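You operate a simulated robot arm through the tools that you are given. There is no shell and no other tool. Be economical: measure what you need, move in short steps, check, and stop when the job is done.

The job below is to be done with a simulated two-armed robot. You get a single attempt, and the scene is never put back.

JOB
Check the torque wrench at the value on the torque card.
Fine: zero the tester first, click the wrench once it is set, then turn the collar back to 2.

It is judged by the outcome, as a careful person would: the job done as asked, and still so three seconds after it is handed in. It fails if anything else is knocked over, pushed out of place, dropped, spilled or broken.

ROBOT AND FRAMES
Two 7-joint arms with fingered hands on one trunk, on a base that drives. Base frame: it is fixed to the floor where the robot stands at the start and does not move with it; the origin is under the middle of the robot, x ahead of it, y to its left, z up. Lengths are in mm, angles in rad, forces in N, time in s.
The left shoulder is at the start at [60, 177, 950], the right one opposite. Places, roughly: tester zero button [700, -100, 1100]; torque tester [600, -100, 1000]; torque wrench [800, -200, 1000]; wrench collar [900, -200, 1000]. Payload 4 kg a hand.
The TCP of each hand is the grasp point between the finger pads, 37 mm short of the fingertips. In the tool frame z runs along the fingers and y along their closing line. The gripper opens to 124 mm. The gripper's body begins 43 mm behind the TCP. The gripper is a hand of 3 fingers: y runs from the thumb to the fingers, the wrist lies at [-15, -108, -202] in the tool frame, and closing takes about 1.5 s.
Orientation is that of the tool frame in the base frame, as a unit quaternion [w, x, y, z]. With the fingers straight down and the wrist toward the robot, the tool's x, y and z point along [0, 1, 0], [1, 0, 0] and [0, 0, -1] of the base frame.

CONTROLS
- The arms move only by the tool send_rows. It takes "left_moves", "right_moves" or both (then of equal length, played together; a hand with none holds still); each is a list of rows, each a list of 7 numbers: the shift along the base's x, y, z in mm, then the turn, a rotation vector about the base's x, y, z in rad, then the closure, from 0 (fully open) to 1 (shut). In form: [[dx, dy, dz, wx, wy, wz, fingers], ...]. A call has 1 to 8 rows; each row shifts and turns the commanded pose from where the row before left it. Each row takes 0.2 s and may step no farther than 50 mm and 0.15 rad from the row before; otherwise, or with a gripper value out of range, the whole call is refused. A pose out of reach is approached as far as the arm can. The call stops where the force on the tool passes 40 N (or 10 N more than at its start, if that is more) or the arm is blocked; 0.2 s more then pass. Each finger travels about 72 mm/s and halts on what it meets, pressing with about 24 N; the grip force reading is that of the motor and also rises with nothing between the fingers. The clock runs only during rows and for 0.2 s after the last one: add rows that do not move to give the fingers time. It gives the time, the measured TCP pose, the force on the tool (base axes), the opening and the grip force at its end, in the units of the frame above (readings bear some noise), with the torque about the TCP (base axes, N m) and any sound that the robot's microphone picked up.
- Cameras (640 x 400 px; columns grow to the right, rows downward): "scene" is now at [48, -10.9, 1619.1]; the picture's right is [-0.25, -0.97, 0.00], its down [-0.63, 0.16, -0.76] and it looks along [0.74, -0.19, -0.65] (base axes); focal length 267 px, centre (320, 200). "left" rides on the left gripper at [-64, -76, -137] in its tool frame; the picture's right is [-0.84, -0.26, 0.48], its down [0.48, -0.76, 0.43] and it looks along [0.26, 0.60, 0.76] (tool axes); focal length 256 px, centre (320, 200). "right" rides on the right gripper at [64, -76, -137] in its tool frame; the picture's right is [-0.84, 0.26, -0.48], its down [-0.48, -0.76, 0.43] and it looks along [-0.26, 0.60, 0.76] (tool axes); focal length 256 px, centre (320, 200). There is no depth. A picture from a camera that has moved, and an enlarged one, comes with that camera's place and axes in the base frame and with its lens. The place of the scene camera against the robot may be out by one fixed shift of up to 25 mm in any direction.
- grab_frame(camera): a new picture of that camera. No time passes.
- move_column(by): slides the trunk up (or, below 0, down) by that many mm; the arms and the scene camera ride with it, the base frame stays. It gives what a move gives, with no picture.
- roll_base(legs): drives the robot by 1 to 6 legs, each [ahead, left, turn to the left] in mm, mm and rad, along the robot's own axes; the way and the turn of a leg run together, so that a leg with both is an arc; at most 1500 mm and 3.142 rad a leg. The arms and the cameras ride along, it lands a little off, and it stops where it bumps. It gives what a move gives.
- hand_shape(shape, hand): the hand has 3 fingers and takes this shape, open, in about a second: jaw (thumb against the fingers, like two jaws); tri (thumb and two fingers); tip (a fingertip pinch); poke (one finger out to press); point (the index stretched); flat (the hand flat); cup (the hand cupped); fist (a fist). The gripper value then closes the fingers along that shape, each until it touches; the sizes above hold for jaw. It gives what a move gives, with no picture.
- turn_head(pan, tilt): turns the head with the scene camera to pan (to the left, within 1.501 rad either way) and tilt (down, from -0.506 to 1.204), counted from straight ahead of the robot. It gives what a move gives.
- close_up(camera, box): a new picture of the part [left, top, right, bottom] of that camera's present view, enlarged. No time passes.
- job_done(): hands the job in; it is judged then, once.

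Go step by step. Nothing tells you exact positions but the pictures and the camera data: compare them with the known pose of the tool, close in by small moves and look again before you grip or let go. The budget is 120 turns and 92 pictures, counting those below and the enlarged ones. Unless the task says otherwise, let go and move clear before handing in, and close with one line.

The tools are called after "Call:" by a JSON object that holds its "op" and its "data". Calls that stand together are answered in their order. send_rows: Moves the arms, as the interface text tells. Its arguments: {"type":"object","properties":{"left_moves":{"type":"array","items":{"type":"array","items":{"type":"number"}}},"right_moves":{"type":"array","items":{"type":"array","items":{"type":"number"}}}},"required":[]} The other tools are called the same way: move_column (by) slides the trunk up or down; hand_shape (shape, hand) gives the hand a shape; roll_base (legs) drives the base; turn_head (pan, tilt) turns the head that bears the scene camera; grab_frame (camera) takes a picture; close_up (camera, box) takes an enlarged picture of a part of a camera's view; job_done () hands the job in.

At the start:

```text
t: 0.0
left_position: [571.9, 102.2, 1261.2]
left_orientation: [0.0, 0.706, 0.708, 0.0]
left_contact_force: [0.6, 0.7, 0.0]
left_moment: [-0.02, -0.04, 0.01]
left_width: 123.6
left_finger_force: 0.2
left_shape: jaw
right_position: [516.6, -363.9, 1337.3]
right_orientation: [-0.001, 0.707, 0.707, 0.0]
right_contact_force: [-0.7, -0.2, -0.4]
right_moment: [0.0, 0.0, -0.05]
right_width: 123.6
right_finger_force: 0.2
right_shape: jaw
trunk travel left (down, up): [-475.0, 115.0]
robot x, y, heading: [-1.2, -1.4, 0.001]
head pan, tilt: [-0.255, 0.707]
```

scene: 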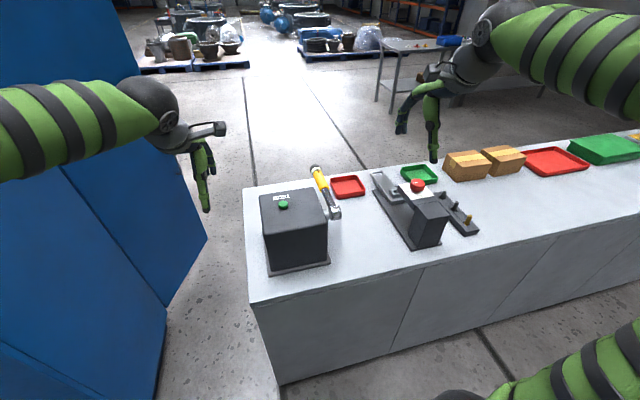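
right: 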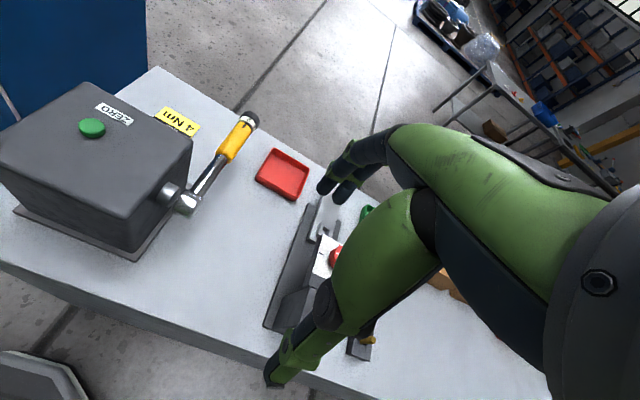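
left: 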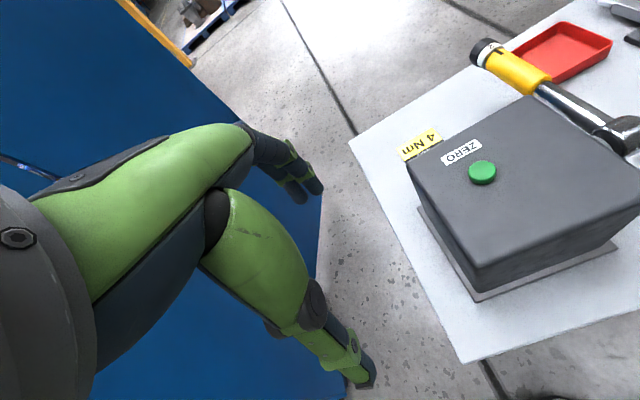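

I see the tester (black box with a green zero button), a wrench fitted to its right side with a yellow handle and dark collar, and a yellow card that seems to read 4 Nm. I'll enlarge these for detail.

Call:
{"op": "close_up", "data": {"camera": "right", "box": [70, 80, 270, 220]}}

Call:
{"op": "close_up", "data": {"camera": "left", "box": [380, 20, 640, 190]}}

Call:
{"op": "close_up", "data": {"camera": "scene", "box": [240, 150, 380, 280]}}

```text
2.86 times, centred on (170, 150) of right
camera zoom: at [441.6, -301.1, 1473.4], right [0.26, -0.84, 0.48], down [-0.76, -0.48, -0.43], along [0.6, -0.26, -0.76], focal length 731 px, centre (749, 343)
```

zoom: 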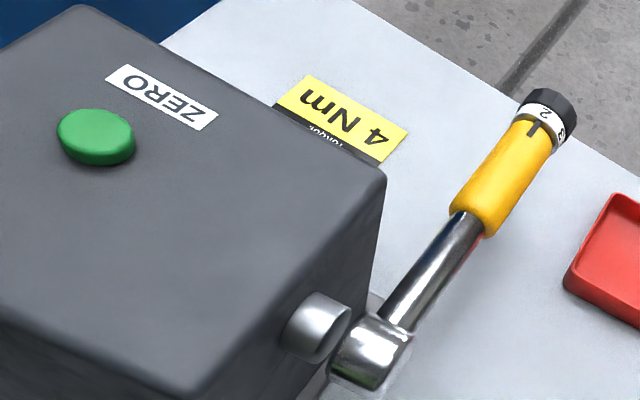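

```text
2.35 times, centred on (510, 105) of left
camera zoom: at [495.7, 37.8, 1396.6], right [-0.26, -0.84, -0.48], down [-0.76, 0.48, -0.43], along [0.6, 0.26, -0.76], focal length 602 px, centre (-127, 424)
```

zoom: 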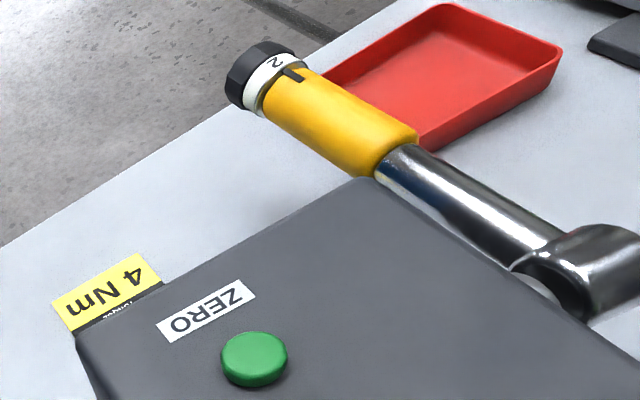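

```text
3.08 times, centred on (310, 215) of scene
camera zoom: at [48.0, -10.9, 1619.1], right [-0.25, -0.97, 0.0], down [-0.63, 0.16, -0.76], along [0.74, -0.19, -0.65], focal length 820 px, centre (351, 154)
```

zoom: 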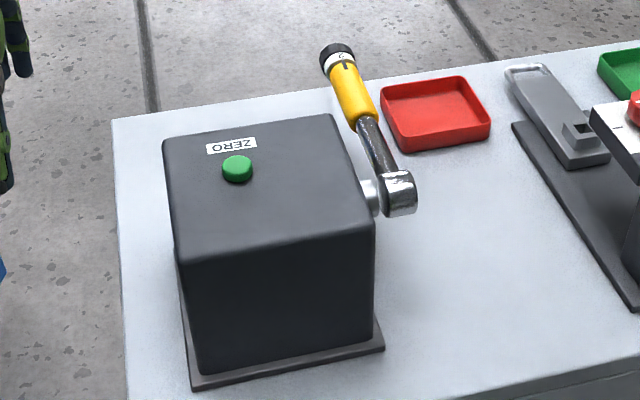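

The card reads 4 Nm, and the collar (about [905,-225,1018]) is set to 2. The button is about [661,-66,1071] and the wrench head about [645,-226,1025]. I'll bring the right camera closer to read the collar scale.

Call:
{"op": "send_rows", "data": {"right_moves": [[32, 21, -23, 0, 0, 0, 0], [32, 21, -23, 0, 0, 0, 0], [32, 21, -24, 0, 0, 0, 0], [32, 21, -24, 0, 0, 0, 0], [32, 21, -24, 0, 0, 0, 0], [32, 21, -24, 0, 0, 0, 0], [31, 20, -24, 0, 0, 0, 0], [31, 20, -24, 0, 0, 0, 0]]}}

Call:
{"op": "close_up", "data": {"camera": "right", "box": [220, 140, 420, 265]}}

Call:
{"op": "grab_frame", "data": {"camera": "right"}}

```text
t: 1.8
left_position: [572.7, 102.3, 1260.0]
left_orientation: [-0.001, 0.707, 0.707, 0.0]
left_contact_force: [0.5, 0.6, -0.7]
left_moment: [-0.01, -0.03, 0.02]
left_width: 123.7
left_finger_force: 0.1
left_shape: jaw
right_position: [770.6, -197.0, 1147.6]
right_orientation: [0.0, 0.707, 0.707, -0.001]
right_contact_force: [0.2, 0.1, -0.4]
right_moment: [0.01, 0.03, 0.05]
right_width: 124.1
right_finger_force: 0.1
right_shape: jaw
trunk travel left (down, up): [-475.0, 115.0]
robot x, y, heading: [3.9, 4.0, -0.001]
head pan, tilt: [-0.255, 0.707]
```

```text
3.20 times, centred on (320, 202) of right
camera zoom: at [696.8, -133.9, 1283.5], right [0.26, -0.84, 0.48], down [-0.76, -0.48, -0.43], along [0.6, -0.26, -0.76], focal length 819 px, centre (320, 192)
```

zoom: 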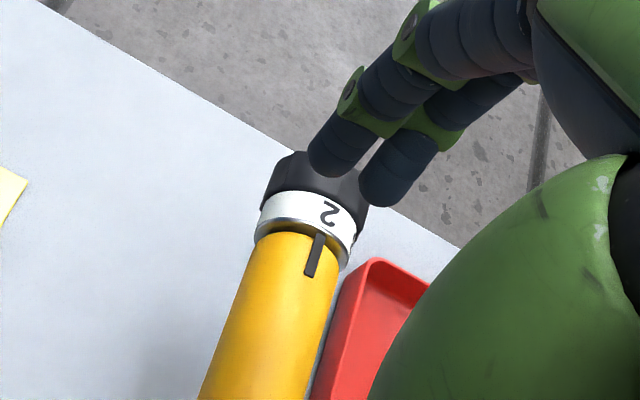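

```text
84 pictures are left
camera right: at [696.8, -133.9, 1283.5], right [0.26, -0.84, 0.48], down [-0.76, -0.48, -0.43], along [0.6, -0.26, -0.76], focal length 256 px, centre (320, 200)
```

right: 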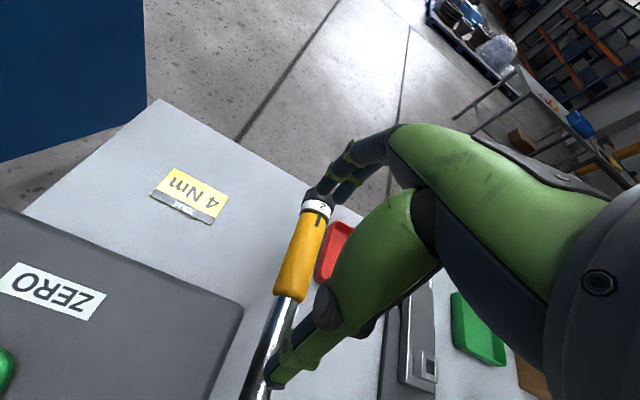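

The card is 4 Nm, the collar shows 2 at the mark, and its other numbers lie round the side. I'll raise the trunk and drive slightly forward for reach, then turn the right hand so it views the collar from its right side.

Call:
{"op": "move_column", "data": {"by": 100}}

Call:
{"op": "roll_base", "data": {"legs": [[90, 0, 0]]}}

Call:
{"op": "send_rows", "data": {"right_moves": [[-10, -25, 0, 0, 0, 0.143, 0], [-10, -25, 0, 0, 0, 0.143, 0], [-10, -25, 0, 0, 0, 0.143, 0], [0, -25, 0, 0, 0, 0.143, 0], [0, -20, -10, 0, 0, 0.143, 0], [0, -10, -20, 0, 0, 0.143, 0], [10, 0, -20, 0, 0, 0.143, 0], [10, 0, -20, 0, 0, 0.143, 0]]}}

Call:
{"op": "grab_frame", "data": {"camera": "right"}}

```text
t: 3.1
left_position: [571.2, 102.2, 1360.6]
left_orientation: [0.0, 0.708, 0.707, 0.001]
left_contact_force: [0.5, 0.7, 0.1]
left_moment: [-0.01, 0.01, 0.02]
left_width: 123.6
left_finger_force: 0.1
left_shape: jaw
right_position: [771.3, -196.8, 1247.6]
right_orientation: [0.0, 0.708, 0.707, 0.001]
right_contact_force: [-0.6, -0.4, -0.5]
right_moment: [-0.01, 0.02, 0.03]
right_width: 123.6
right_finger_force: 0.1
right_shape: jaw
trunk travel left (down, up): [-575.0, 15.0]
robot x, y, heading: [0.5, 1.6, 0.002]
head pan, tilt: [-0.255, 0.707]
```

```text
t: 4.2
left_position: [662.8, 101.7, 1359.5]
left_orientation: [-0.001, 0.708, 0.706, 0.0]
left_contact_force: [1.4, 0.2, -0.2]
left_moment: [0.02, 0.02, 0.01]
left_width: 123.7
left_finger_force: 0.0
left_shape: jaw
right_position: [861.3, -199.1, 1248.1]
right_orientation: [-0.001, 0.708, 0.706, -0.001]
right_contact_force: [0.9, -0.3, 0.2]
right_moment: [-0.04, 0.0, 0.02]
right_width: 123.7
right_finger_force: 0.1
right_shape: jaw
trunk travel left (down, up): [-575.0, 15.0]
robot x, y, heading: [88.9, -0.1, 0.001]
head pan, tilt: [-0.255, 0.707]
```

```text
t: 6.0
left_position: [662.1, 101.7, 1359.7]
left_orientation: [-0.001, 0.708, 0.707, -0.001]
left_contact_force: [0.4, 0.1, 0.1]
left_moment: [0.02, -0.01, -0.01]
left_width: 123.9
left_finger_force: 0.1
left_shape: jaw
right_position: [851.6, -327.8, 1177.3]
right_orientation: [0.0, 0.212, 0.977, 0.0]
right_contact_force: [0.0, 0.1, 0.5]
right_moment: [0.0, -0.05, -0.01]
right_width: 123.6
right_finger_force: 0.0
right_shape: jaw
trunk travel left (down, up): [-575.0, 15.0]
robot x, y, heading: [89.5, 1.7, -0.003]
head pan, tilt: [-0.255, 0.707]
```

```text
83 pictures are left
camera right: at [762.6, -371.3, 1313.3], right [0.87, -0.11, 0.48], down [0.12, -0.89, -0.44], along [0.48, 0.44, -0.76], focal length 256 px, centre (320, 200)
```

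right: 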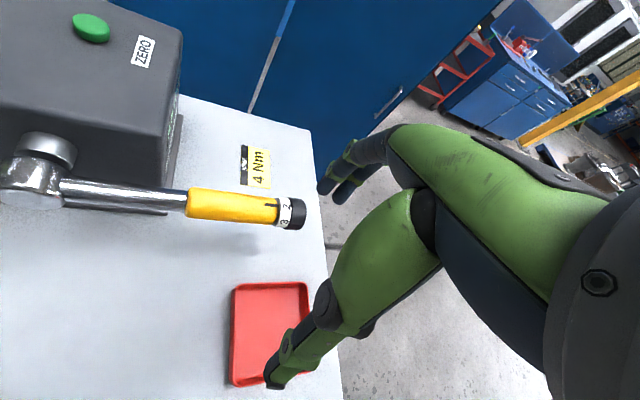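

Call:
{"op": "close_up", "data": {"camera": "right", "box": [230, 170, 330, 245]}}

Call:
{"op": "close_up", "data": {"camera": "left", "box": [320, 0, 640, 200]}}

```text
5.33 times, centred on (280, 208) of right
camera zoom: at [762.6, -371.3, 1313.3], right [0.87, -0.11, 0.48], down [0.12, -0.89, -0.44], along [0.48, 0.44, -0.76], focal length 1365 px, centre (533, 160)
```

zoom: 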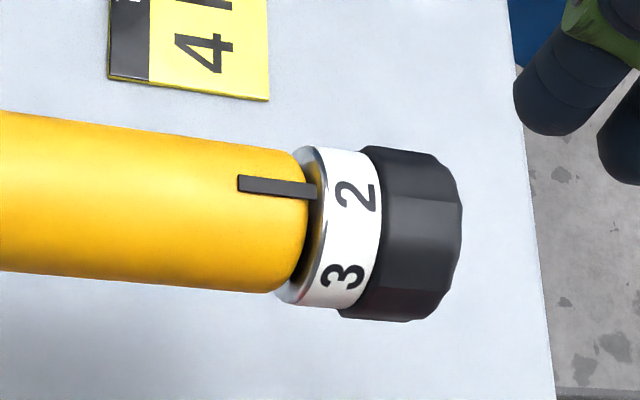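

```text
2.00 times, centred on (480, 100) of left
camera zoom: at [586.5, 36.5, 1496.0], right [-0.26, -0.84, -0.48], down [-0.76, 0.48, -0.43], along [0.6, 0.25, -0.76], focal length 512 px, centre (0, 400)
```

zoom: 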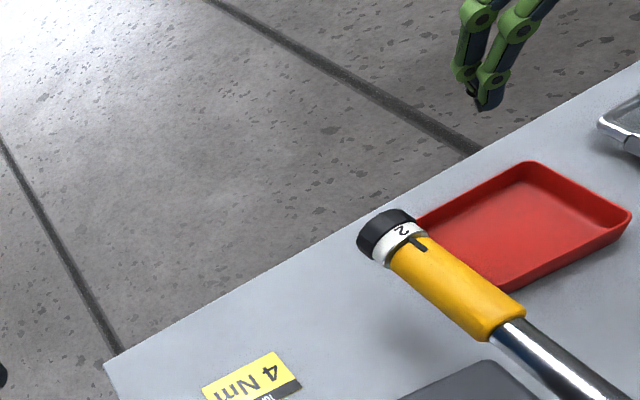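

Numbers are about 60° apart and rise towards the robot's right side, so 2→4 is about −120° about base x. The knob centre is near [908,-229,1018], about 40 mm in diameter. First comes zeroing: I'll put the left hand in poke shape and move it above the button.

Call:
{"op": "hand_shape", "data": {"hand": "left", "shape": "poke"}}

Call:
{"op": "send_rows", "data": {"left_moves": [[0, -28, -20, 0, 0, 0, 0], [0, -28, -20, 0, 0, 0, 0], [0, -28, -20, 0, 0, 0, 0], [0, -28, -20, 0, 0, 0, 0], [0, -28, -20, 0, 0, 0, 0], [0, -28, -20, 0, 0, 0, 0], [0, 0, -20, 0, 0, 0, 0], [0, 0, -20, 0, 0, 0, 0]]}}

Call:
{"op": "grab_frame", "data": {"camera": "left"}}

```text
t: 6.9
left_position: [661.1, 101.8, 1360.5]
left_orientation: [-0.001, 0.708, 0.706, 0.0]
left_contact_force: [0.1, 0.4, 0.3]
left_moment: [-0.02, 0.02, -0.01]
left_width: 0.0
left_finger_force: 0.0
left_shape: poke
right_position: [850.7, -326.2, 1177.9]
right_orientation: [-0.001, 0.213, 0.977, 0.0]
right_contact_force: [0.2, 0.5, 1.1]
right_moment: [-0.02, 0.03, -0.04]
right_width: 123.6
right_finger_force: 0.1
right_shape: jaw
trunk travel left (down, up): [-575.0, 15.0]
robot x, y, heading: [85.7, 5.8, -0.003]
head pan, tilt: [-0.255, 0.707]
```

```text
t: 8.7
left_position: [664.9, -66.0, 1200.1]
left_orientation: [0.001, 0.708, 0.707, 0.001]
left_contact_force: [0.0, 0.4, 0.3]
left_moment: [0.01, 0.0, 0.01]
left_width: 0.1
left_finger_force: 0.0
left_shape: poke
right_position: [850.8, -327.8, 1177.4]
right_orientation: [-0.001, 0.213, 0.977, -0.001]
right_contact_force: [0.5, 0.0, -0.2]
right_moment: [-0.02, -0.02, 0.0]
right_width: 123.8
right_finger_force: 0.0
right_shape: jaw
trunk travel left (down, up): [-575.0, 15.0]
robot x, y, heading: [89.1, -1.0, -0.0]
head pan, tilt: [-0.255, 0.707]
```

```text
80 pictures are left
camera left: at [587.8, -130.6, 1336.3], right [-0.26, -0.84, -0.48], down [-0.76, 0.48, -0.43], along [0.6, 0.25, -0.76], focal length 256 px, centre (320, 200)
```

left: 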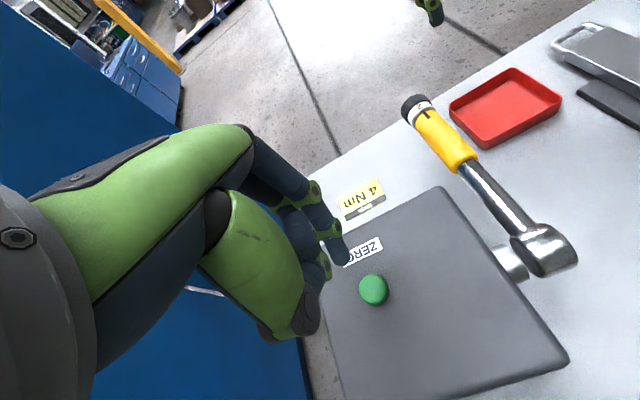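

The poke fingertip sits roughly 7 mm to the right of the button centre. I'll correct that, descend most of the way and look.

Call:
{"op": "send_rows", "data": {"left_moves": [[-1, 3, -20, 0, 0, 0, 0], [-1, 3, -20, 0, 0, 0, 0], [0, 0, -20, 0, 0, 0, 0], [0, 0, -10, 0, 0, 0, 0]]}}

Call:
{"op": "close_up", "data": {"camera": "left", "box": [260, 190, 420, 290]}}

Call:
{"op": "close_up", "data": {"camera": "scene", "box": [220, 150, 400, 300]}}

```text
t: 9.7
left_position: [657.9, -60.2, 1130.6]
left_orientation: [0.0, 0.708, 0.706, 0.0]
left_contact_force: [0.0, 0.4, -0.4]
left_moment: [-0.01, 0.03, -0.03]
left_width: 0.0
left_finger_force: 0.0
left_shape: poke
right_position: [851.0, -326.6, 1178.9]
right_orientation: [-0.001, 0.212, 0.977, 0.0]
right_contact_force: [-0.4, 0.0, -0.2]
right_moment: [-0.04, -0.02, 0.0]
right_width: 123.4
right_finger_force: 0.1
right_shape: jaw
trunk travel left (down, up): [-575.0, 15.0]
robot x, y, heading: [86.7, -0.2, -0.004]
head pan, tilt: [-0.255, 0.707]
```

```text
4.00 times, centred on (340, 240) of left
camera zoom: at [583.3, -124.7, 1266.7], right [-0.26, -0.84, -0.48], down [-0.76, 0.48, -0.43], along [0.6, 0.25, -0.76], focal length 1024 px, centre (240, 40)
```

zoom: 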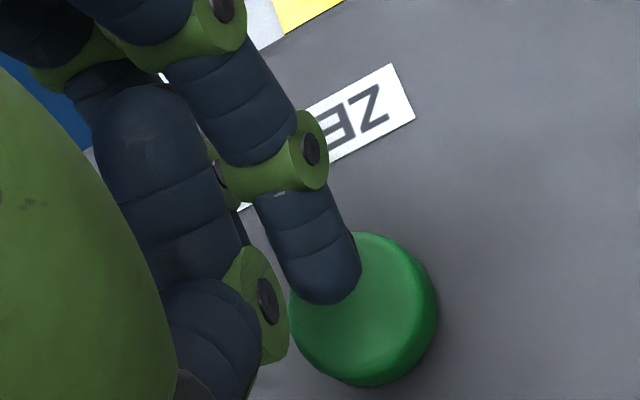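

```text
2.67 times, centred on (310, 225) of scene
camera zoom: at [137.5, -11.1, 1719.1], right [-0.25, -0.97, 0.0], down [-0.63, 0.16, -0.76], along [0.74, -0.19, -0.65], focal length 711 px, centre (347, 133)
```

zoom: 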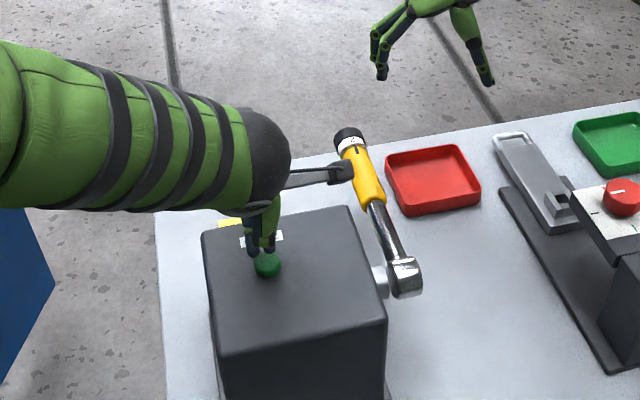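

The fingertip is over the button. I'm pressing down in small steps.

Call:
{"op": "send_rows", "data": {"left_moves": [[0, 0, -10, 0, 0, 0, 0], [0, 0, -6, 0, 0, 0, 0], [0, 0, -4, 0, 0, 0, 0], [0, 0, -4, 0, 0, 0, 0]]}}

Call:
{"op": "close_up", "data": {"camera": "left", "box": [260, 190, 420, 290]}}

```text
t: 10.7
left_position: [660.9, -61.4, 1109.4]
left_orientation: [0.004, 0.708, 0.706, 0.0]
left_contact_force: [5.0, 2.1, 24.9]
left_moment: [-0.08, -0.18, 0.01]
left_width: 0.1
left_finger_force: 0.0
left_shape: poke
right_position: [849.6, -326.3, 1179.7]
right_orientation: [0.0, 0.212, 0.977, 0.0]
right_contact_force: [0.0, 0.3, -0.6]
right_moment: [-0.01, -0.01, -0.02]
right_width: 123.8
right_finger_force: 0.1
right_shape: jaw
trunk travel left (down, up): [-575.0, 15.0]
robot x, y, heading: [89.4, 3.0, -0.003]
head pan, tilt: [-0.255, 0.707]
heard: click
```

```text
4.00 times, centred on (340, 240) of left
camera zoom: at [583.9, -125.7, 1245.7], right [-0.26, -0.84, -0.48], down [-0.76, 0.48, -0.44], along [0.6, 0.25, -0.76], focal length 1024 px, centre (240, 40)
```

zoom: 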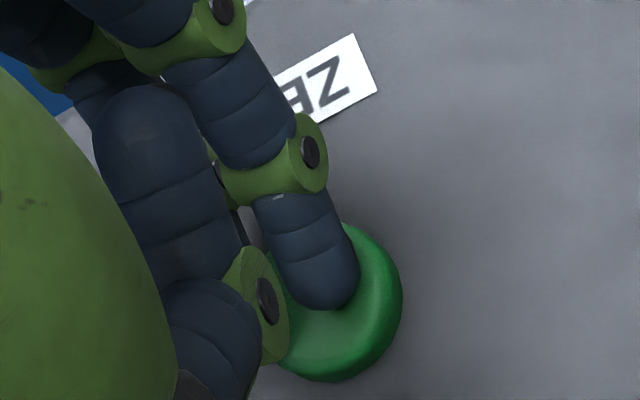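

Zero pressed: a click was heard. I'll retract the left hand clear and bring the right hand to a tilted hover beside the collar.

Call:
{"op": "send_rows", "data": {"left_moves": [[0, 0, 20, 0, 0, 0, 0], [0, 0, 40, 0, 0, 0, 0], [0, 0, 45, 0, 0, 0, 0], [0, 30, 35, 0, 0, 0, 0], [0, 40, 20, 0, 0, 0, 0], [0, 40, 0, 0, 0, 0, 0], [0, 30, 0, 0, 0, 0, 0], [0, 20, 0, 0, 0, 0, 0]], "right_moves": [[20, 0, 0, 0, 0, 0.142, 0], [20, 0, 0, 0, 0, 0.142, 0], [25, 0, 0, 0, 0, 0.143, 0], [0, 0, 0, 0.14, 0, 0, 0], [0, 0, -10, 0.14, 0, 0, 0], [0, 0, -10, 0.14, 0, 0, 0], [0, 0, -10, 0.14, 0, 0, 0], [0, 0, -10, 0.138, 0, 0, 0]]}}

Call:
{"op": "grab_frame", "data": {"camera": "right"}}

Call:
{"op": "grab_frame", "data": {"camera": "scene"}}

```text
t: 12.5
left_position: [661.4, 101.4, 1267.0]
left_orientation: [0.0, 0.708, 0.707, 0.0]
left_contact_force: [0.0, -0.6, -0.1]
left_moment: [-0.02, 0.01, 0.0]
left_width: 0.0
left_finger_force: 0.0
left_shape: poke
right_position: [844.7, -324.3, 1127.7]
right_orientation: [0.0, 0.001, 0.939, 0.343]
right_contact_force: [0.9, -1.6, -0.3]
right_moment: [0.03, -0.01, 0.0]
right_width: 124.1
right_finger_force: 0.1
right_shape: jaw
right hand out of reach, approached as far as the arm can: row 2, 3, 4, 6, 7, 8
trunk travel left (down, up): [-575.0, 15.0]
robot x, y, heading: [86.0, -0.3, -0.006]
head pan, tilt: [-0.255, 0.707]
```

```text
76 pictures are left
camera right: at [781.3, -471.6, 1182.9], right [0.84, -0.12, 0.53], down [0.48, -0.3, -0.82], along [0.26, 0.95, -0.2], focal length 256 px, centre (320, 200)
```

right: 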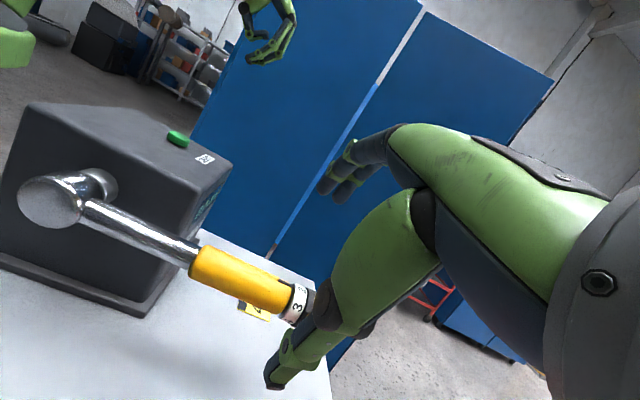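

```text
75 pictures are left
camera scene: at [138.1, -10.9, 1719.1], right [-0.25, -0.97, 0.0], down [-0.63, 0.16, -0.76], along [0.74, -0.19, -0.65], focal length 267 px, centre (320, 200)
```

scene: 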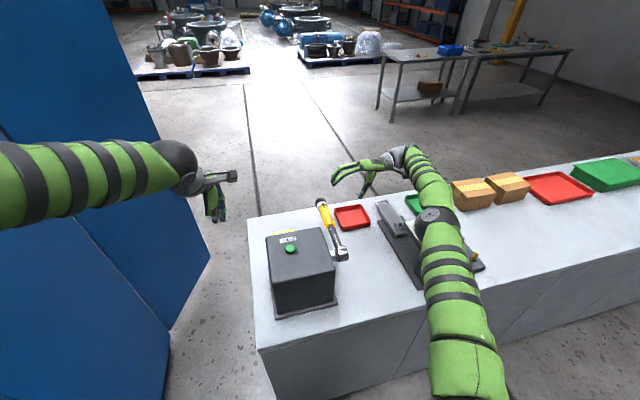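

With this tilt the right arm runs out of reach by about 60 mm. I'll look down to see how much room the base has to move closer to the bench.

Call:
{"op": "turn_head", "data": {"pan": 0, "tilt": 1.2}}

Call:
{"op": "grab_frame", "data": {"camera": "scene"}}

```text
t: 13.5
left_position: [659.9, 101.7, 1267.5]
left_orientation: [0.0, 0.707, 0.707, -0.001]
left_contact_force: [-0.9, 0.1, -0.3]
left_moment: [-0.02, 0.0, 0.01]
left_width: 0.2
left_finger_force: 0.1
left_shape: poke
right_position: [843.4, -326.7, 1128.6]
right_orientation: [0.0, 0.001, 0.94, 0.342]
right_contact_force: [-0.9, 0.4, 0.3]
right_moment: [0.01, -0.01, 0.02]
right_width: 123.8
right_finger_force: 0.1
right_shape: jaw
trunk travel left (down, up): [-575.0, 15.0]
robot x, y, heading: [90.9, 0.4, 0.001]
head pan, tilt: [0.0, 1.201]
```

```text
74 pictures are left
camera scene: at [111.7, 10.2, 1683.7], right [0.0, -1.0, 0.0], down [-0.93, 0.0, -0.36], along [0.36, 0.0, -0.93], focal length 267 px, centre (320, 200)
```

scene: 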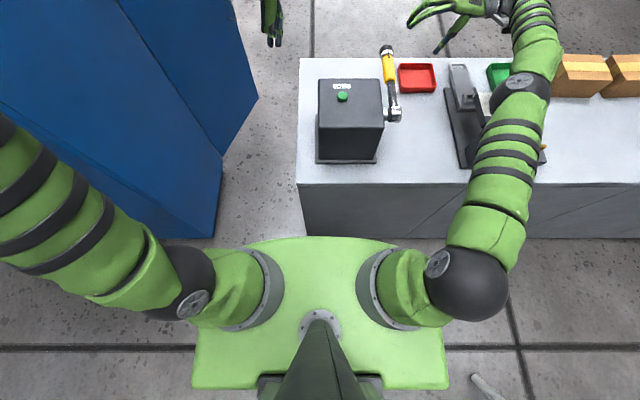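

The bench front is about 100–200 mm ahead of the robot, so driving further is risky. I'll flip the right hand instead (thumb to the left, wrist on the tester side), which needs less reach. I'm retracting and turning it over.

Call:
{"op": "send_rows", "data": {"right_moves": [[-25, -5, 15, -0.14, 0, 0, 0], [-25, -5, 15, -0.14, 0, 0, 0], [-25, -5, 15, -0.14, 0, 0, 0], [-25, 0, 15, -0.14, 0, 0, 0], [-20, 0, 15, -0.138, 0, 0, 0], [0, 0, 10, 0, 0, -0.143, 0], [0, 0, 0, 0, 0, -0.143, 0], [0, 0, 0, 0, 0, -0.143, 0]]}}

Call:
{"op": "send_rows", "data": {"right_moves": [[0, 0, 0, 0, 0, -0.143, 0], [0, 0, 0, 0, 0, -0.143, 0], [0, 0, 0, 0, 0, -0.143, 0], [0, 0, 0, 0, 0, -0.143, 0], [0, 0, 0, 0, 0, -0.143, 0], [0, 0, 0, 0, 0, -0.143, 0], [0, 0, 0, 0, 0, -0.143, 0], [0, 0, 0, 0, 0, -0.143, 0]]}}

Call:
{"op": "send_rows", "data": {"right_moves": [[0, 0, 0, 0, 0, -0.143, 0], [0, 0, 0, 0, 0, -0.143, 0], [0, 0, 0, 0, 0, -0.143, 0], [0, 0, 0, 0, 0, -0.143, 0], [0, 0, 0, 0, 0, -0.143, 0], [0, 0, 0, 0, 0, -0.143, 0], [0, 0, 0, 0, 0, -0.143, 0], [0, 0, 0, 0, 0, -0.143, 0]]}}

Call:
{"op": "grab_frame", "data": {"camera": "scene"}}

```text
t: 15.3
left_position: [659.5, 101.4, 1268.0]
left_orientation: [0.0, 0.708, 0.706, 0.0]
left_contact_force: [-0.2, -0.8, -0.3]
left_moment: [-0.01, 0.01, -0.03]
left_width: 0.0
left_finger_force: 0.0
left_shape: poke
right_position: [722.6, -340.6, 1212.8]
right_orientation: [0.001, 0.214, 0.977, 0.001]
right_contact_force: [-0.5, 0.1, -0.4]
right_moment: [0.01, -0.02, 0.01]
right_width: 124.0
right_finger_force: 0.1
right_shape: jaw
trunk travel left (down, up): [-575.0, 15.0]
robot x, y, heading: [89.3, 1.1, -0.003]
head pan, tilt: [0.0, 1.201]
```

```text
t: 17.1
left_position: [660.1, 101.2, 1267.5]
left_orientation: [-0.001, 0.708, 0.706, 0.0]
left_contact_force: [0.3, 0.6, 0.4]
left_moment: [-0.01, 0.01, -0.01]
left_width: 0.0
left_finger_force: 0.1
left_shape: poke
right_position: [723.6, -340.3, 1212.4]
right_orientation: [0.002, 0.708, 0.706, 0.0]
right_contact_force: [-0.8, -0.6, 0.4]
right_moment: [0.01, 0.02, 0.02]
right_width: 124.1
right_finger_force: 0.0
right_shape: jaw
trunk travel left (down, up): [-575.0, 15.0]
robot x, y, heading: [88.0, 2.4, -0.004]
head pan, tilt: [0.0, 1.201]
```

```text
t: 18.9
left_position: [659.0, 101.5, 1267.4]
left_orientation: [0.0, 0.708, 0.707, 0.0]
left_contact_force: [-0.1, 0.8, 0.8]
left_moment: [-0.02, -0.01, -0.02]
left_width: 0.0
left_finger_force: 0.1
left_shape: poke
right_position: [723.4, -339.9, 1213.2]
right_orientation: [0.001, 0.978, 0.208, -0.002]
right_contact_force: [0.1, -0.4, -0.5]
right_moment: [-0.01, 0.0, 0.02]
right_width: 124.0
right_finger_force: 0.0
right_shape: jaw
trunk travel left (down, up): [-575.0, 15.0]
robot x, y, heading: [84.5, 0.5, 0.001]
head pan, tilt: [0.0, 1.201]
```

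```text
73 pictures are left
camera scene: at [111.9, 10.5, 1683.7], right [0.0, -1.0, 0.0], down [-0.93, 0.0, -0.36], along [0.36, 0.0, -0.93], focal length 267 px, centre (320, 200)
```

scene: 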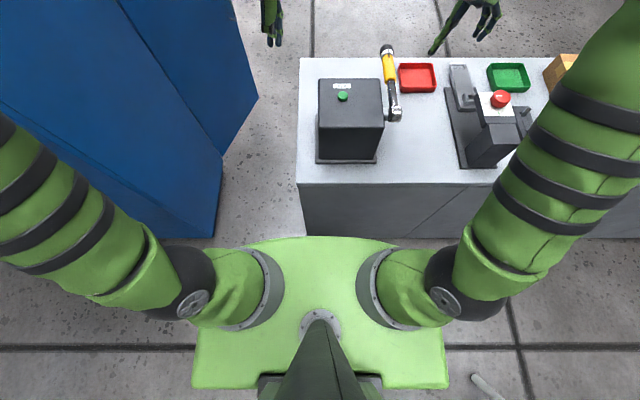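

The flip works with reach to spare. I'm finishing the yaw, tilting about x, and moving toward the collar hover.

Call:
{"op": "send_rows", "data": {"right_moves": [[20, 0, 0, 0, 0, -0.142, 0], [20, 0, 0, 0, 0, -0.142, 0], [20, 0, 0, 0, 0, -0.142, 0], [20, 0, -10, 0.145, 0, 0, 0], [20, 0, -10, 0.145, 0, 0, 0], [20, 0, -10, 0.145, 0, 0, 0], [20, 0, -10, 0.145, 0, 0, 0], [20, 0, -10, 0.145, 0, 0, 0]]}}

Call:
{"op": "grab_frame", "data": {"camera": "right"}}

Call:
{"op": "turn_head", "data": {"pan": -0.25, "tilt": 0.65}}

Call:
{"op": "grab_frame", "data": {"camera": "scene"}}

```text
t: 20.7
left_position: [660.2, 100.5, 1267.0]
left_orientation: [-0.001, 0.708, 0.707, -0.001]
left_contact_force: [0.3, 0.1, 0.5]
left_moment: [0.05, 0.0, 0.02]
left_width: 0.0
left_finger_force: 0.1
left_shape: poke
right_position: [885.5, -339.8, 1162.4]
right_orientation: [-0.355, 0.935, 0.0, 0.0]
right_contact_force: [0.0, -0.5, -0.9]
right_moment: [0.02, 0.04, 0.07]
right_width: 123.9
right_finger_force: 0.1
right_shape: jaw
trunk travel left (down, up): [-575.0, 15.0]
robot x, y, heading: [86.8, 2.6, -0.002]
head pan, tilt: [0.0, 1.201]
```

```text
72 pictures are left
camera right: at [949.8, -375.5, 1313.9], right [-0.84, -0.51, 0.19], down [-0.48, 0.86, 0.18], along [-0.26, 0.06, -0.96], focal length 256 px, centre (320, 200)
```

right: 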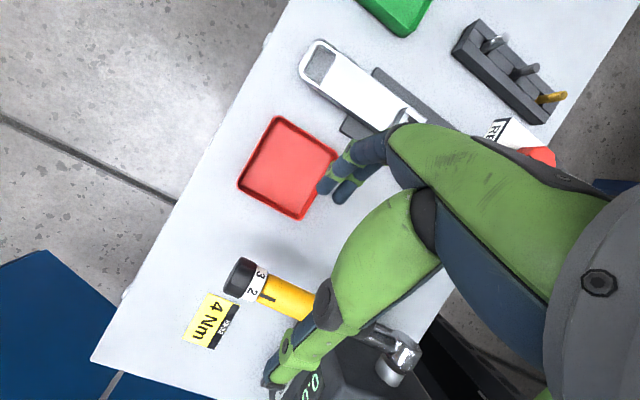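

```text
t: 21.6
left_position: [658.4, 101.6, 1268.2]
left_orientation: [0.0, 0.708, 0.706, 0.0]
left_contact_force: [0.2, -0.5, 0.4]
left_moment: [0.01, -0.02, 0.02]
left_width: 0.0
left_finger_force: 0.0
left_shape: poke
right_position: [884.4, -338.5, 1163.6]
right_orientation: [-0.354, 0.935, -0.001, -0.001]
right_contact_force: [-0.9, 0.0, -0.1]
right_moment: [0.01, 0.01, -0.02]
right_width: 123.8
right_finger_force: 0.1
right_shape: jaw
trunk travel left (down, up): [-575.0, 15.0]
robot x, y, heading: [88.9, 2.4, 0.0]
head pan, tilt: [-0.25, 0.649]
```

```text
71 pictures are left
camera scene: at [139.6, -11.1, 1723.9], right [-0.25, -0.97, 0.0], down [-0.59, 0.15, -0.8], along [0.77, -0.2, -0.61], focal length 267 px, centre (320, 200)
```

scene: 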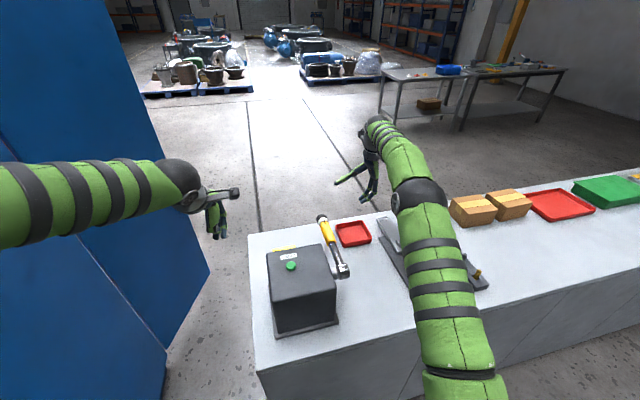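

Now the right camera sees the collar scale and also the tester display. I'll enlarge both.

Call:
{"op": "close_up", "data": {"camera": "right", "box": [200, 240, 300, 315]}}

Call:
{"op": "close_up", "data": {"camera": "right", "box": [270, 340, 350, 400]}}

```text
5.33 times, centred on (250, 278) of right
camera zoom: at [948.5, -374.0, 1315.2], right [-0.84, -0.51, 0.19], down [-0.48, 0.86, 0.18], along [-0.26, 0.06, -0.96], focal length 1365 px, centre (693, -213)
```

zoom: 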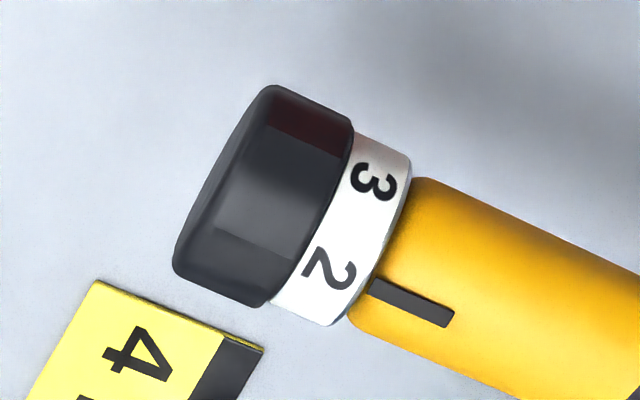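

```text
6.67 times, centred on (310, 370) of right
camera zoom: at [948.5, -374.0, 1315.2], right [-0.84, -0.51, 0.19], down [-0.48, 0.86, 0.18], along [-0.26, 0.06, -0.96], focal length 1707 px, centre (387, -933)
```

zoom: 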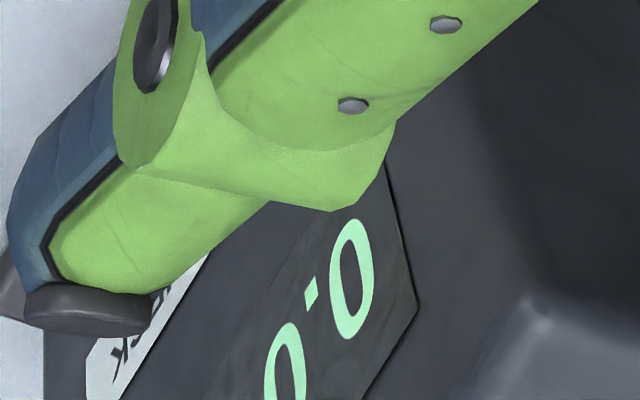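

The display reads 0.0 and the knob spans x≈896–918 at y≈-228. I'm moving to a hover at about 58° tilt, 100 mm off along the approach direction.

Call:
{"op": "send_rows", "data": {"right_moves": [[10, 6, -20, 0.145, 0, 0, 0], [10, 6, -20, 0.145, 0, 0, 0], [10, 7, -26, 0, 0, 0, 0], [0, 7, -26, 0, 0, 0, 0], [0, 0, 0, 0, 0, 0, 0]]}}

Call:
{"op": "grab_frame", "data": {"camera": "right"}}

Call:
{"op": "close_up", "data": {"camera": "left", "box": [380, 0, 640, 165]}}

```text
t: 22.8
left_position: [659.5, 102.5, 1267.9]
left_orientation: [0.001, 0.708, 0.706, 0.0]
left_contact_force: [-0.5, 0.5, 0.3]
left_moment: [-0.02, 0.02, 0.01]
left_width: 0.1
left_finger_force: 0.0
left_shape: poke
right_position: [906.4, -311.6, 1069.5]
right_orientation: [-0.486, 0.874, -0.001, -0.001]
right_contact_force: [0.2, 0.1, -0.2]
right_moment: [-0.01, -0.02, 0.0]
right_width: 124.1
right_finger_force: 0.0
right_shape: jaw
right hand out of reach, approached as far as the arm can: row 2, 3
trunk travel left (down, up): [-575.0, 15.0]
robot x, y, heading: [85.1, 4.0, -0.005]
head pan, tilt: [-0.25, 0.649]
```

```text
68 pictures are left
camera right: at [970.7, -388.3, 1205.0], right [-0.84, -0.54, 0.04], down [-0.48, 0.77, 0.42], along [-0.26, 0.33, -0.91], focal length 256 px, centre (320, 200)
```

right: 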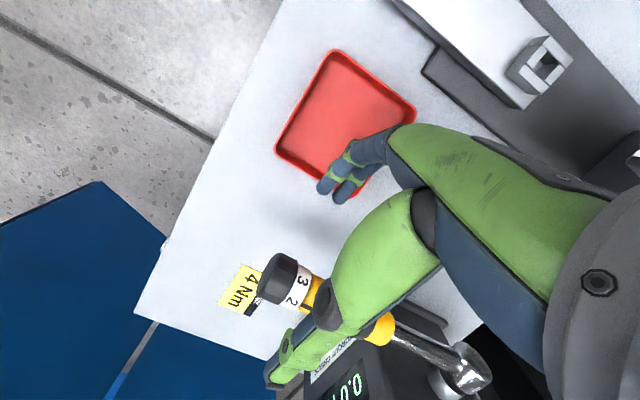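

```text
2.42 times, centred on (510, 82) of left
camera zoom: at [583.8, 36.9, 1403.7], right [-0.26, -0.84, -0.48], down [-0.76, 0.48, -0.43], along [0.6, 0.25, -0.76], focal length 621 px, centre (-141, 485)
```

zoom: 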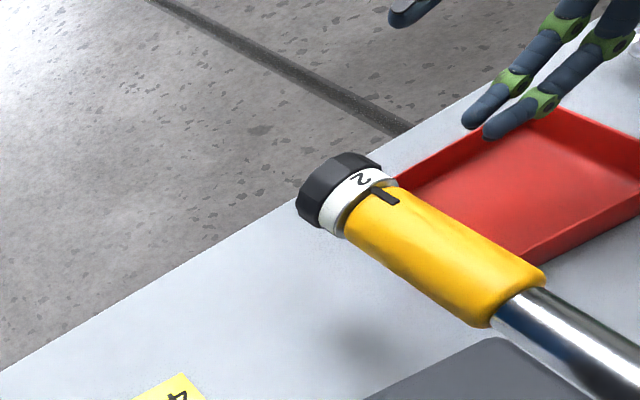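

The hover pose is fine and slightly short in x because of reach; coming in shortens the arm. I'm approaching most of the way and checking.

Call:
{"op": "send_rows", "data": {"right_moves": [[0, 17, -11, 0, 0, 0, 0], [0, 17, -11, 0, 0, 0, 0], [0, 17, -11, 0, 0, 0, 0], [0, 0, 0, 0, 0, 0, 0]]}}

Call:
{"op": "grab_frame", "data": {"camera": "right"}}

Call:
{"op": "close_up", "data": {"camera": "left", "box": [430, 0, 640, 130]}}

```text
t: 23.8
left_position: [659.7, 99.9, 1266.5]
left_orientation: [0.001, 0.707, 0.707, 0.0]
left_contact_force: [-0.1, -0.6, -0.3]
left_moment: [0.02, -0.01, 0.0]
left_width: 0.1
left_finger_force: 0.1
left_shape: poke
right_position: [905.5, -262.2, 1038.2]
right_orientation: [-0.486, 0.874, 0.0, -0.001]
right_contact_force: [-0.4, 0.2, 0.3]
right_moment: [0.0, 0.01, 0.02]
right_width: 123.9
right_finger_force: 0.0
right_shape: jaw
trunk travel left (down, up): [-575.0, 15.0]
robot x, y, heading: [91.9, 0.1, 0.0]
head pan, tilt: [-0.25, 0.649]
```

```text
66 pictures are left
camera right: at [970.6, -338.2, 1173.2], right [-0.84, -0.54, 0.04], down [-0.48, 0.77, 0.42], along [-0.26, 0.33, -0.91], focal length 256 px, centre (320, 200)
```

right: 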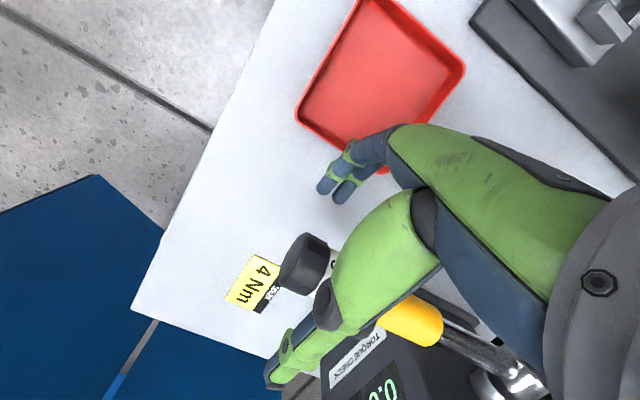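

```text
3.05 times, centred on (535, 65) of left
camera zoom: at [584.0, 36.5, 1403.6], right [-0.26, -0.84, -0.48], down [-0.76, 0.48, -0.43], along [0.6, 0.25, -0.76], focal length 780 px, centre (-335, 611)
```

zoom: 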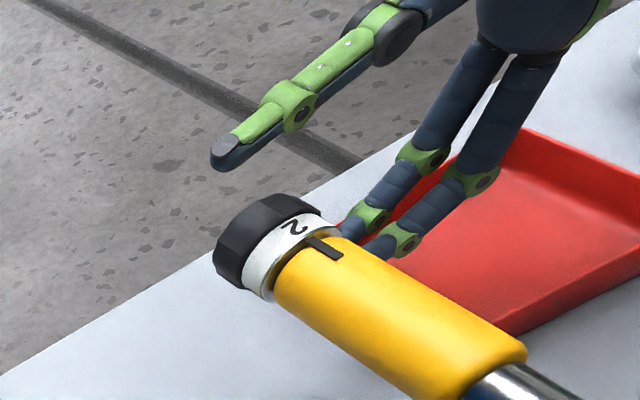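

The fingers currently straddle the handle and collar, so I'll shift +10 mm in x to have them bear on the black knob only, then close in the rest of the way.

Call:
{"op": "send_rows", "data": {"right_moves": [[5, 0, 0, 0, 0, 0, 0], [5, 0, 0, 0, 0, 0, 0], [0, 17, -10, 0, 0, 0, 0], [0, 17, -10, 0, 0, 0, 0], [0, 0, 0, 0, 0, 0, 0]]}}

Call:
{"op": "close_up", "data": {"camera": "right", "box": [220, 150, 420, 400]}}

Call:
{"op": "close_up", "data": {"camera": "left", "box": [430, 0, 640, 130]}}

```text
t: 25.0
left_position: [658.9, 101.4, 1267.9]
left_orientation: [0.0, 0.708, 0.706, 0.0]
left_contact_force: [-0.1, 0.5, -0.3]
left_moment: [-0.03, 0.02, 0.0]
left_width: 0.0
left_finger_force: 0.2
left_shape: poke
right_position: [915.3, -226.7, 1016.4]
right_orientation: [-0.486, 0.874, -0.002, 0.0]
right_contact_force: [-0.2, -0.4, 0.0]
right_moment: [-0.04, 0.0, 0.0]
right_width: 123.7
right_finger_force: 0.1
right_shape: jaw
trunk travel left (down, up): [-575.0, 15.0]
robot x, y, heading: [91.7, 3.2, -0.004]
head pan, tilt: [-0.25, 0.649]
```

```text
1.60 times, centred on (320, 275) of right
camera zoom: at [981.0, -303.8, 1152.3], right [-0.84, -0.54, 0.04], down [-0.48, 0.77, 0.42], along [-0.26, 0.33, -0.91], focal length 410 px, centre (320, 80)
```

zoom: 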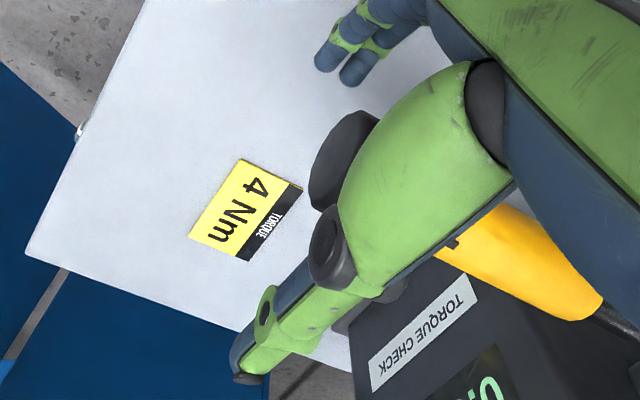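

```text
3.05 times, centred on (535, 65) of left
camera zoom: at [583.9, 36.6, 1403.7], right [-0.26, -0.84, -0.48], down [-0.76, 0.48, -0.43], along [0.6, 0.25, -0.76], focal length 780 px, centre (-335, 611)
```

zoom: 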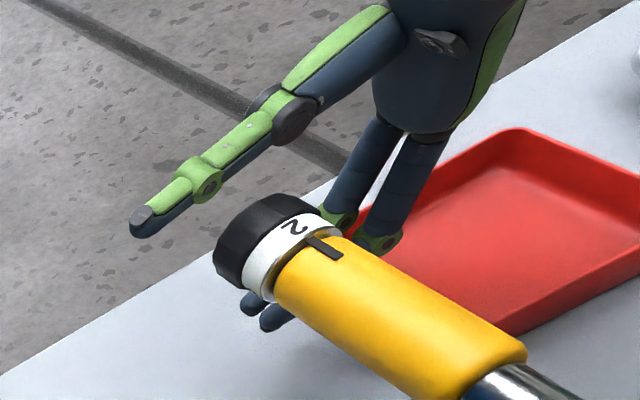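

The knob is centred between thumb and fingers, and the fingers sit at x≈908 and 924. I'm closing.

Call:
{"op": "send_rows", "data": {"right_moves": [[0, 0, 0, 0, 0, 0, 0.3], [0, 0, 0, 0, 0, 0, 0.5], [0, 0, 0, 0, 0, 0, 0.7], [0, 0, 0, 0, 0, 0, 0.85], [0, 0, 0, 0, 0, 0, 1], [0, 0, 0, 0, 0, 0, 1], [0, 0, 0, 0, 0, 0, 1]]}}

Call:
{"op": "close_up", "data": {"camera": "right", "box": [220, 150, 420, 400]}}

Call:
{"op": "close_up", "data": {"camera": "left", "box": [430, 0, 640, 130]}}

```text
t: 26.6
left_position: [658.7, 103.4, 1268.1]
left_orientation: [0.0, 0.708, 0.706, 0.0]
left_contact_force: [0.0, 0.6, -0.9]
left_moment: [0.0, -0.03, -0.04]
left_width: 0.0
left_finger_force: 0.1
left_shape: poke
right_position: [917.3, -224.1, 1017.2]
right_orientation: [-0.488, 0.873, 0.001, -0.002]
right_contact_force: [2.4, 10.4, 3.7]
right_moment: [-0.01, -0.07, 0.01]
right_width: 24.2
right_finger_force: 23.8
right_shape: jaw
trunk travel left (down, up): [-575.0, 15.0]
robot x, y, heading: [90.2, 0.6, -0.004]
head pan, tilt: [-0.25, 0.649]
```

```text
1.60 times, centred on (320, 275) of right
camera zoom: at [981.4, -301.1, 1153.1], right [-0.84, -0.55, 0.04], down [-0.48, 0.77, 0.42], along [-0.26, 0.33, -0.91], focal length 410 px, centre (320, 80)
```

zoom: 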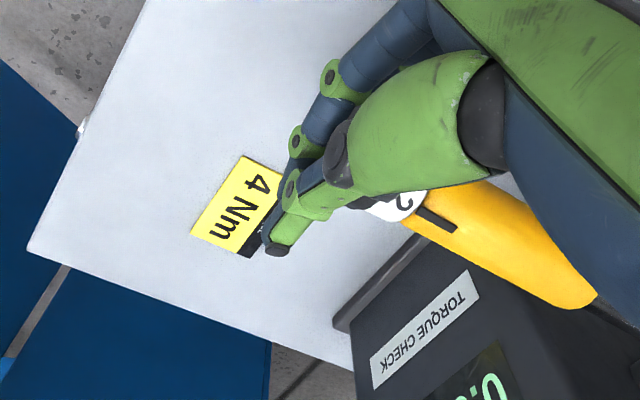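

```text
3.05 times, centred on (535, 65) of left
camera zoom: at [583.9, 38.1, 1403.7], right [-0.26, -0.84, -0.48], down [-0.76, 0.48, -0.43], along [0.6, 0.25, -0.76], focal length 780 px, centre (-335, 611)
```

zoom: 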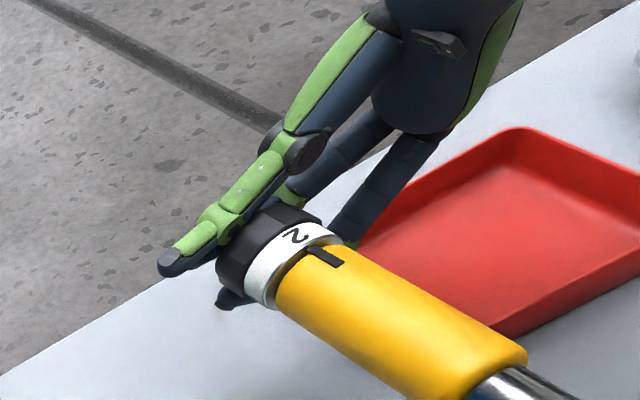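

The knob is gripped by thumb and fingers, clear of the scale ring. I'll turn −x in a small test first.

Call:
{"op": "send_rows", "data": {"right_moves": [[0, 0, 0, -0.1, 0, 0, 1], [0, 0, 0, -0.1, 0, 0, 1], [0, 0, 0, -0.1, 0, 0, 1]]}}

Call:
{"op": "close_up", "data": {"camera": "left", "box": [430, 0, 640, 130]}}

```text
t: 27.4
left_position: [659.1, 104.2, 1267.5]
left_orientation: [0.001, 0.707, 0.707, -0.001]
left_contact_force: [-1.0, -0.1, 0.2]
left_moment: [0.02, 0.01, -0.01]
left_width: 0.0
left_finger_force: 0.1
left_shape: poke
right_position: [916.5, -221.7, 1017.6]
right_orientation: [-0.351, 0.936, 0.0, -0.001]
right_contact_force: [4.9, 25.1, 2.5]
right_moment: [0.34, -0.15, -0.09]
right_width: 24.4
right_finger_force: 24.1
right_shape: jaw
trunk travel left (down, up): [-575.0, 15.0]
robot x, y, heading: [89.4, 2.7, 0.003]
head pan, tilt: [-0.25, 0.649]
```

```text
3.05 times, centred on (535, 65) of left
camera zoom: at [584.4, 40.1, 1403.4], right [-0.26, -0.84, -0.48], down [-0.76, 0.48, -0.44], along [0.6, 0.25, -0.76], focal length 780 px, centre (-335, 611)
```

zoom: 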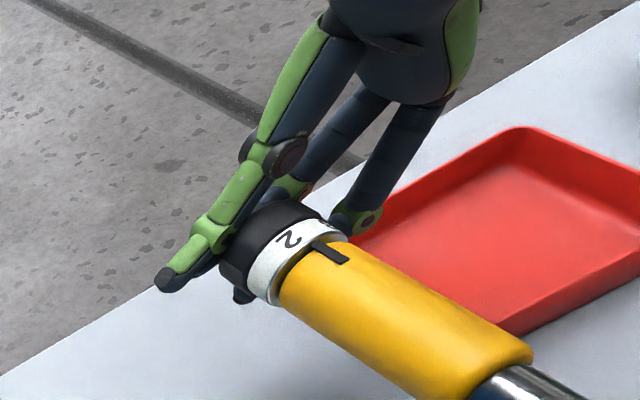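

The collar is starting to turn, but a 25 N sideways force has built up because the hand's pivot is a few mm off. I'll relax +5 mm in y and continue.

Call:
{"op": "send_rows", "data": {"right_moves": [[0, 4, 0, 0, 0, 0, 1], [0, 2, 0, -0.1, 0, 0, 1], [0, 0, 0, -0.1, 0, 0, 1]]}}

Call:
{"op": "close_up", "data": {"camera": "left", "box": [430, 0, 640, 130]}}

```text
t: 28.2
left_position: [660.1, 103.8, 1267.2]
left_orientation: [0.001, 0.708, 0.706, -0.001]
left_contact_force: [0.2, 0.4, -0.1]
left_moment: [-0.03, -0.01, 0.0]
left_width: 0.0
left_finger_force: 0.0
left_shape: poke
right_position: [917.1, -219.2, 1017.0]
right_orientation: [-0.254, 0.967, -0.001, 0.001]
right_contact_force: [7.5, 18.5, 1.6]
right_moment: [0.24, -0.19, -0.04]
right_width: 24.3
right_finger_force: 24.7
right_shape: jaw
trunk travel left (down, up): [-575.0, 15.0]
robot x, y, heading: [90.4, 1.3, -0.004]
head pan, tilt: [-0.25, 0.649]
```

```text
3.05 times, centred on (535, 65) of left
camera zoom: at [584.7, 38.8, 1403.3], right [-0.26, -0.84, -0.48], down [-0.76, 0.48, -0.43], along [0.6, 0.25, -0.76], focal length 780 px, centre (-335, 611)
```

zoom: 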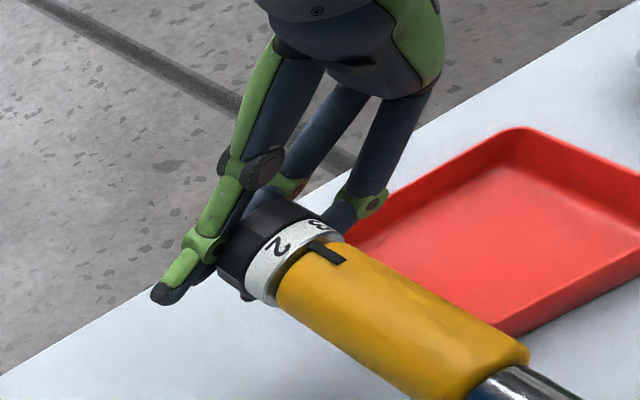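

The collar is turning well with the hand (3 is coming up). I'll continue with a little more y relief.

Call:
{"op": "send_rows", "data": {"right_moves": [[0, 2, 0, -0.1, 0, 0, 1], [0, 2, 0, -0.1, 0, 0, 1], [0, 0, 0, -0.1, 0, 0, 1], [0, 0, 0, -0.1, 0, 0, 1]]}}

Call:
{"op": "close_up", "data": {"camera": "left", "box": [430, 0, 640, 130]}}

```text
t: 29.2
left_position: [659.8, 102.6, 1267.6]
left_orientation: [0.0, 0.707, 0.707, -0.001]
left_contact_force: [0.1, -0.3, -1.4]
left_moment: [0.0, -0.05, 0.03]
left_width: 0.0
left_finger_force: 0.1
left_shape: poke
right_position: [915.3, -216.4, 1015.8]
right_orientation: [-0.058, 0.998, -0.001, 0.0]
right_contact_force: [10.6, 16.7, 0.4]
right_moment: [0.18, -0.18, 0.06]
right_width: 24.5
right_finger_force: 24.2
right_shape: jaw
trunk travel left (down, up): [-575.0, 15.0]
robot x, y, heading: [92.1, 0.5, -0.002]
head pan, tilt: [-0.25, 0.649]
```

```text
3.05 times, centred on (535, 65) of left
camera zoom: at [585.0, 38.6, 1403.2], right [-0.26, -0.84, -0.48], down [-0.76, 0.48, -0.43], along [0.6, 0.25, -0.76], focal length 780 px, centre (-335, 611)
```

zoom: 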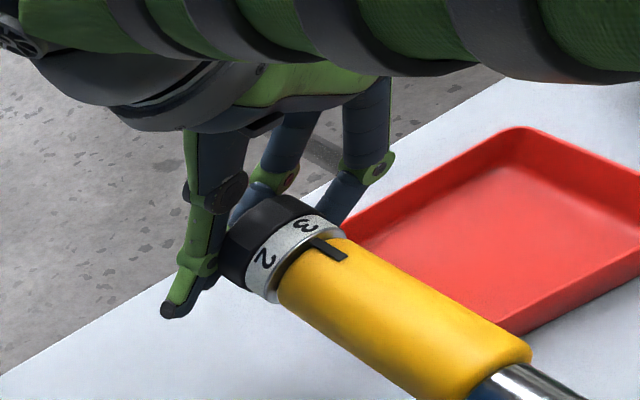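

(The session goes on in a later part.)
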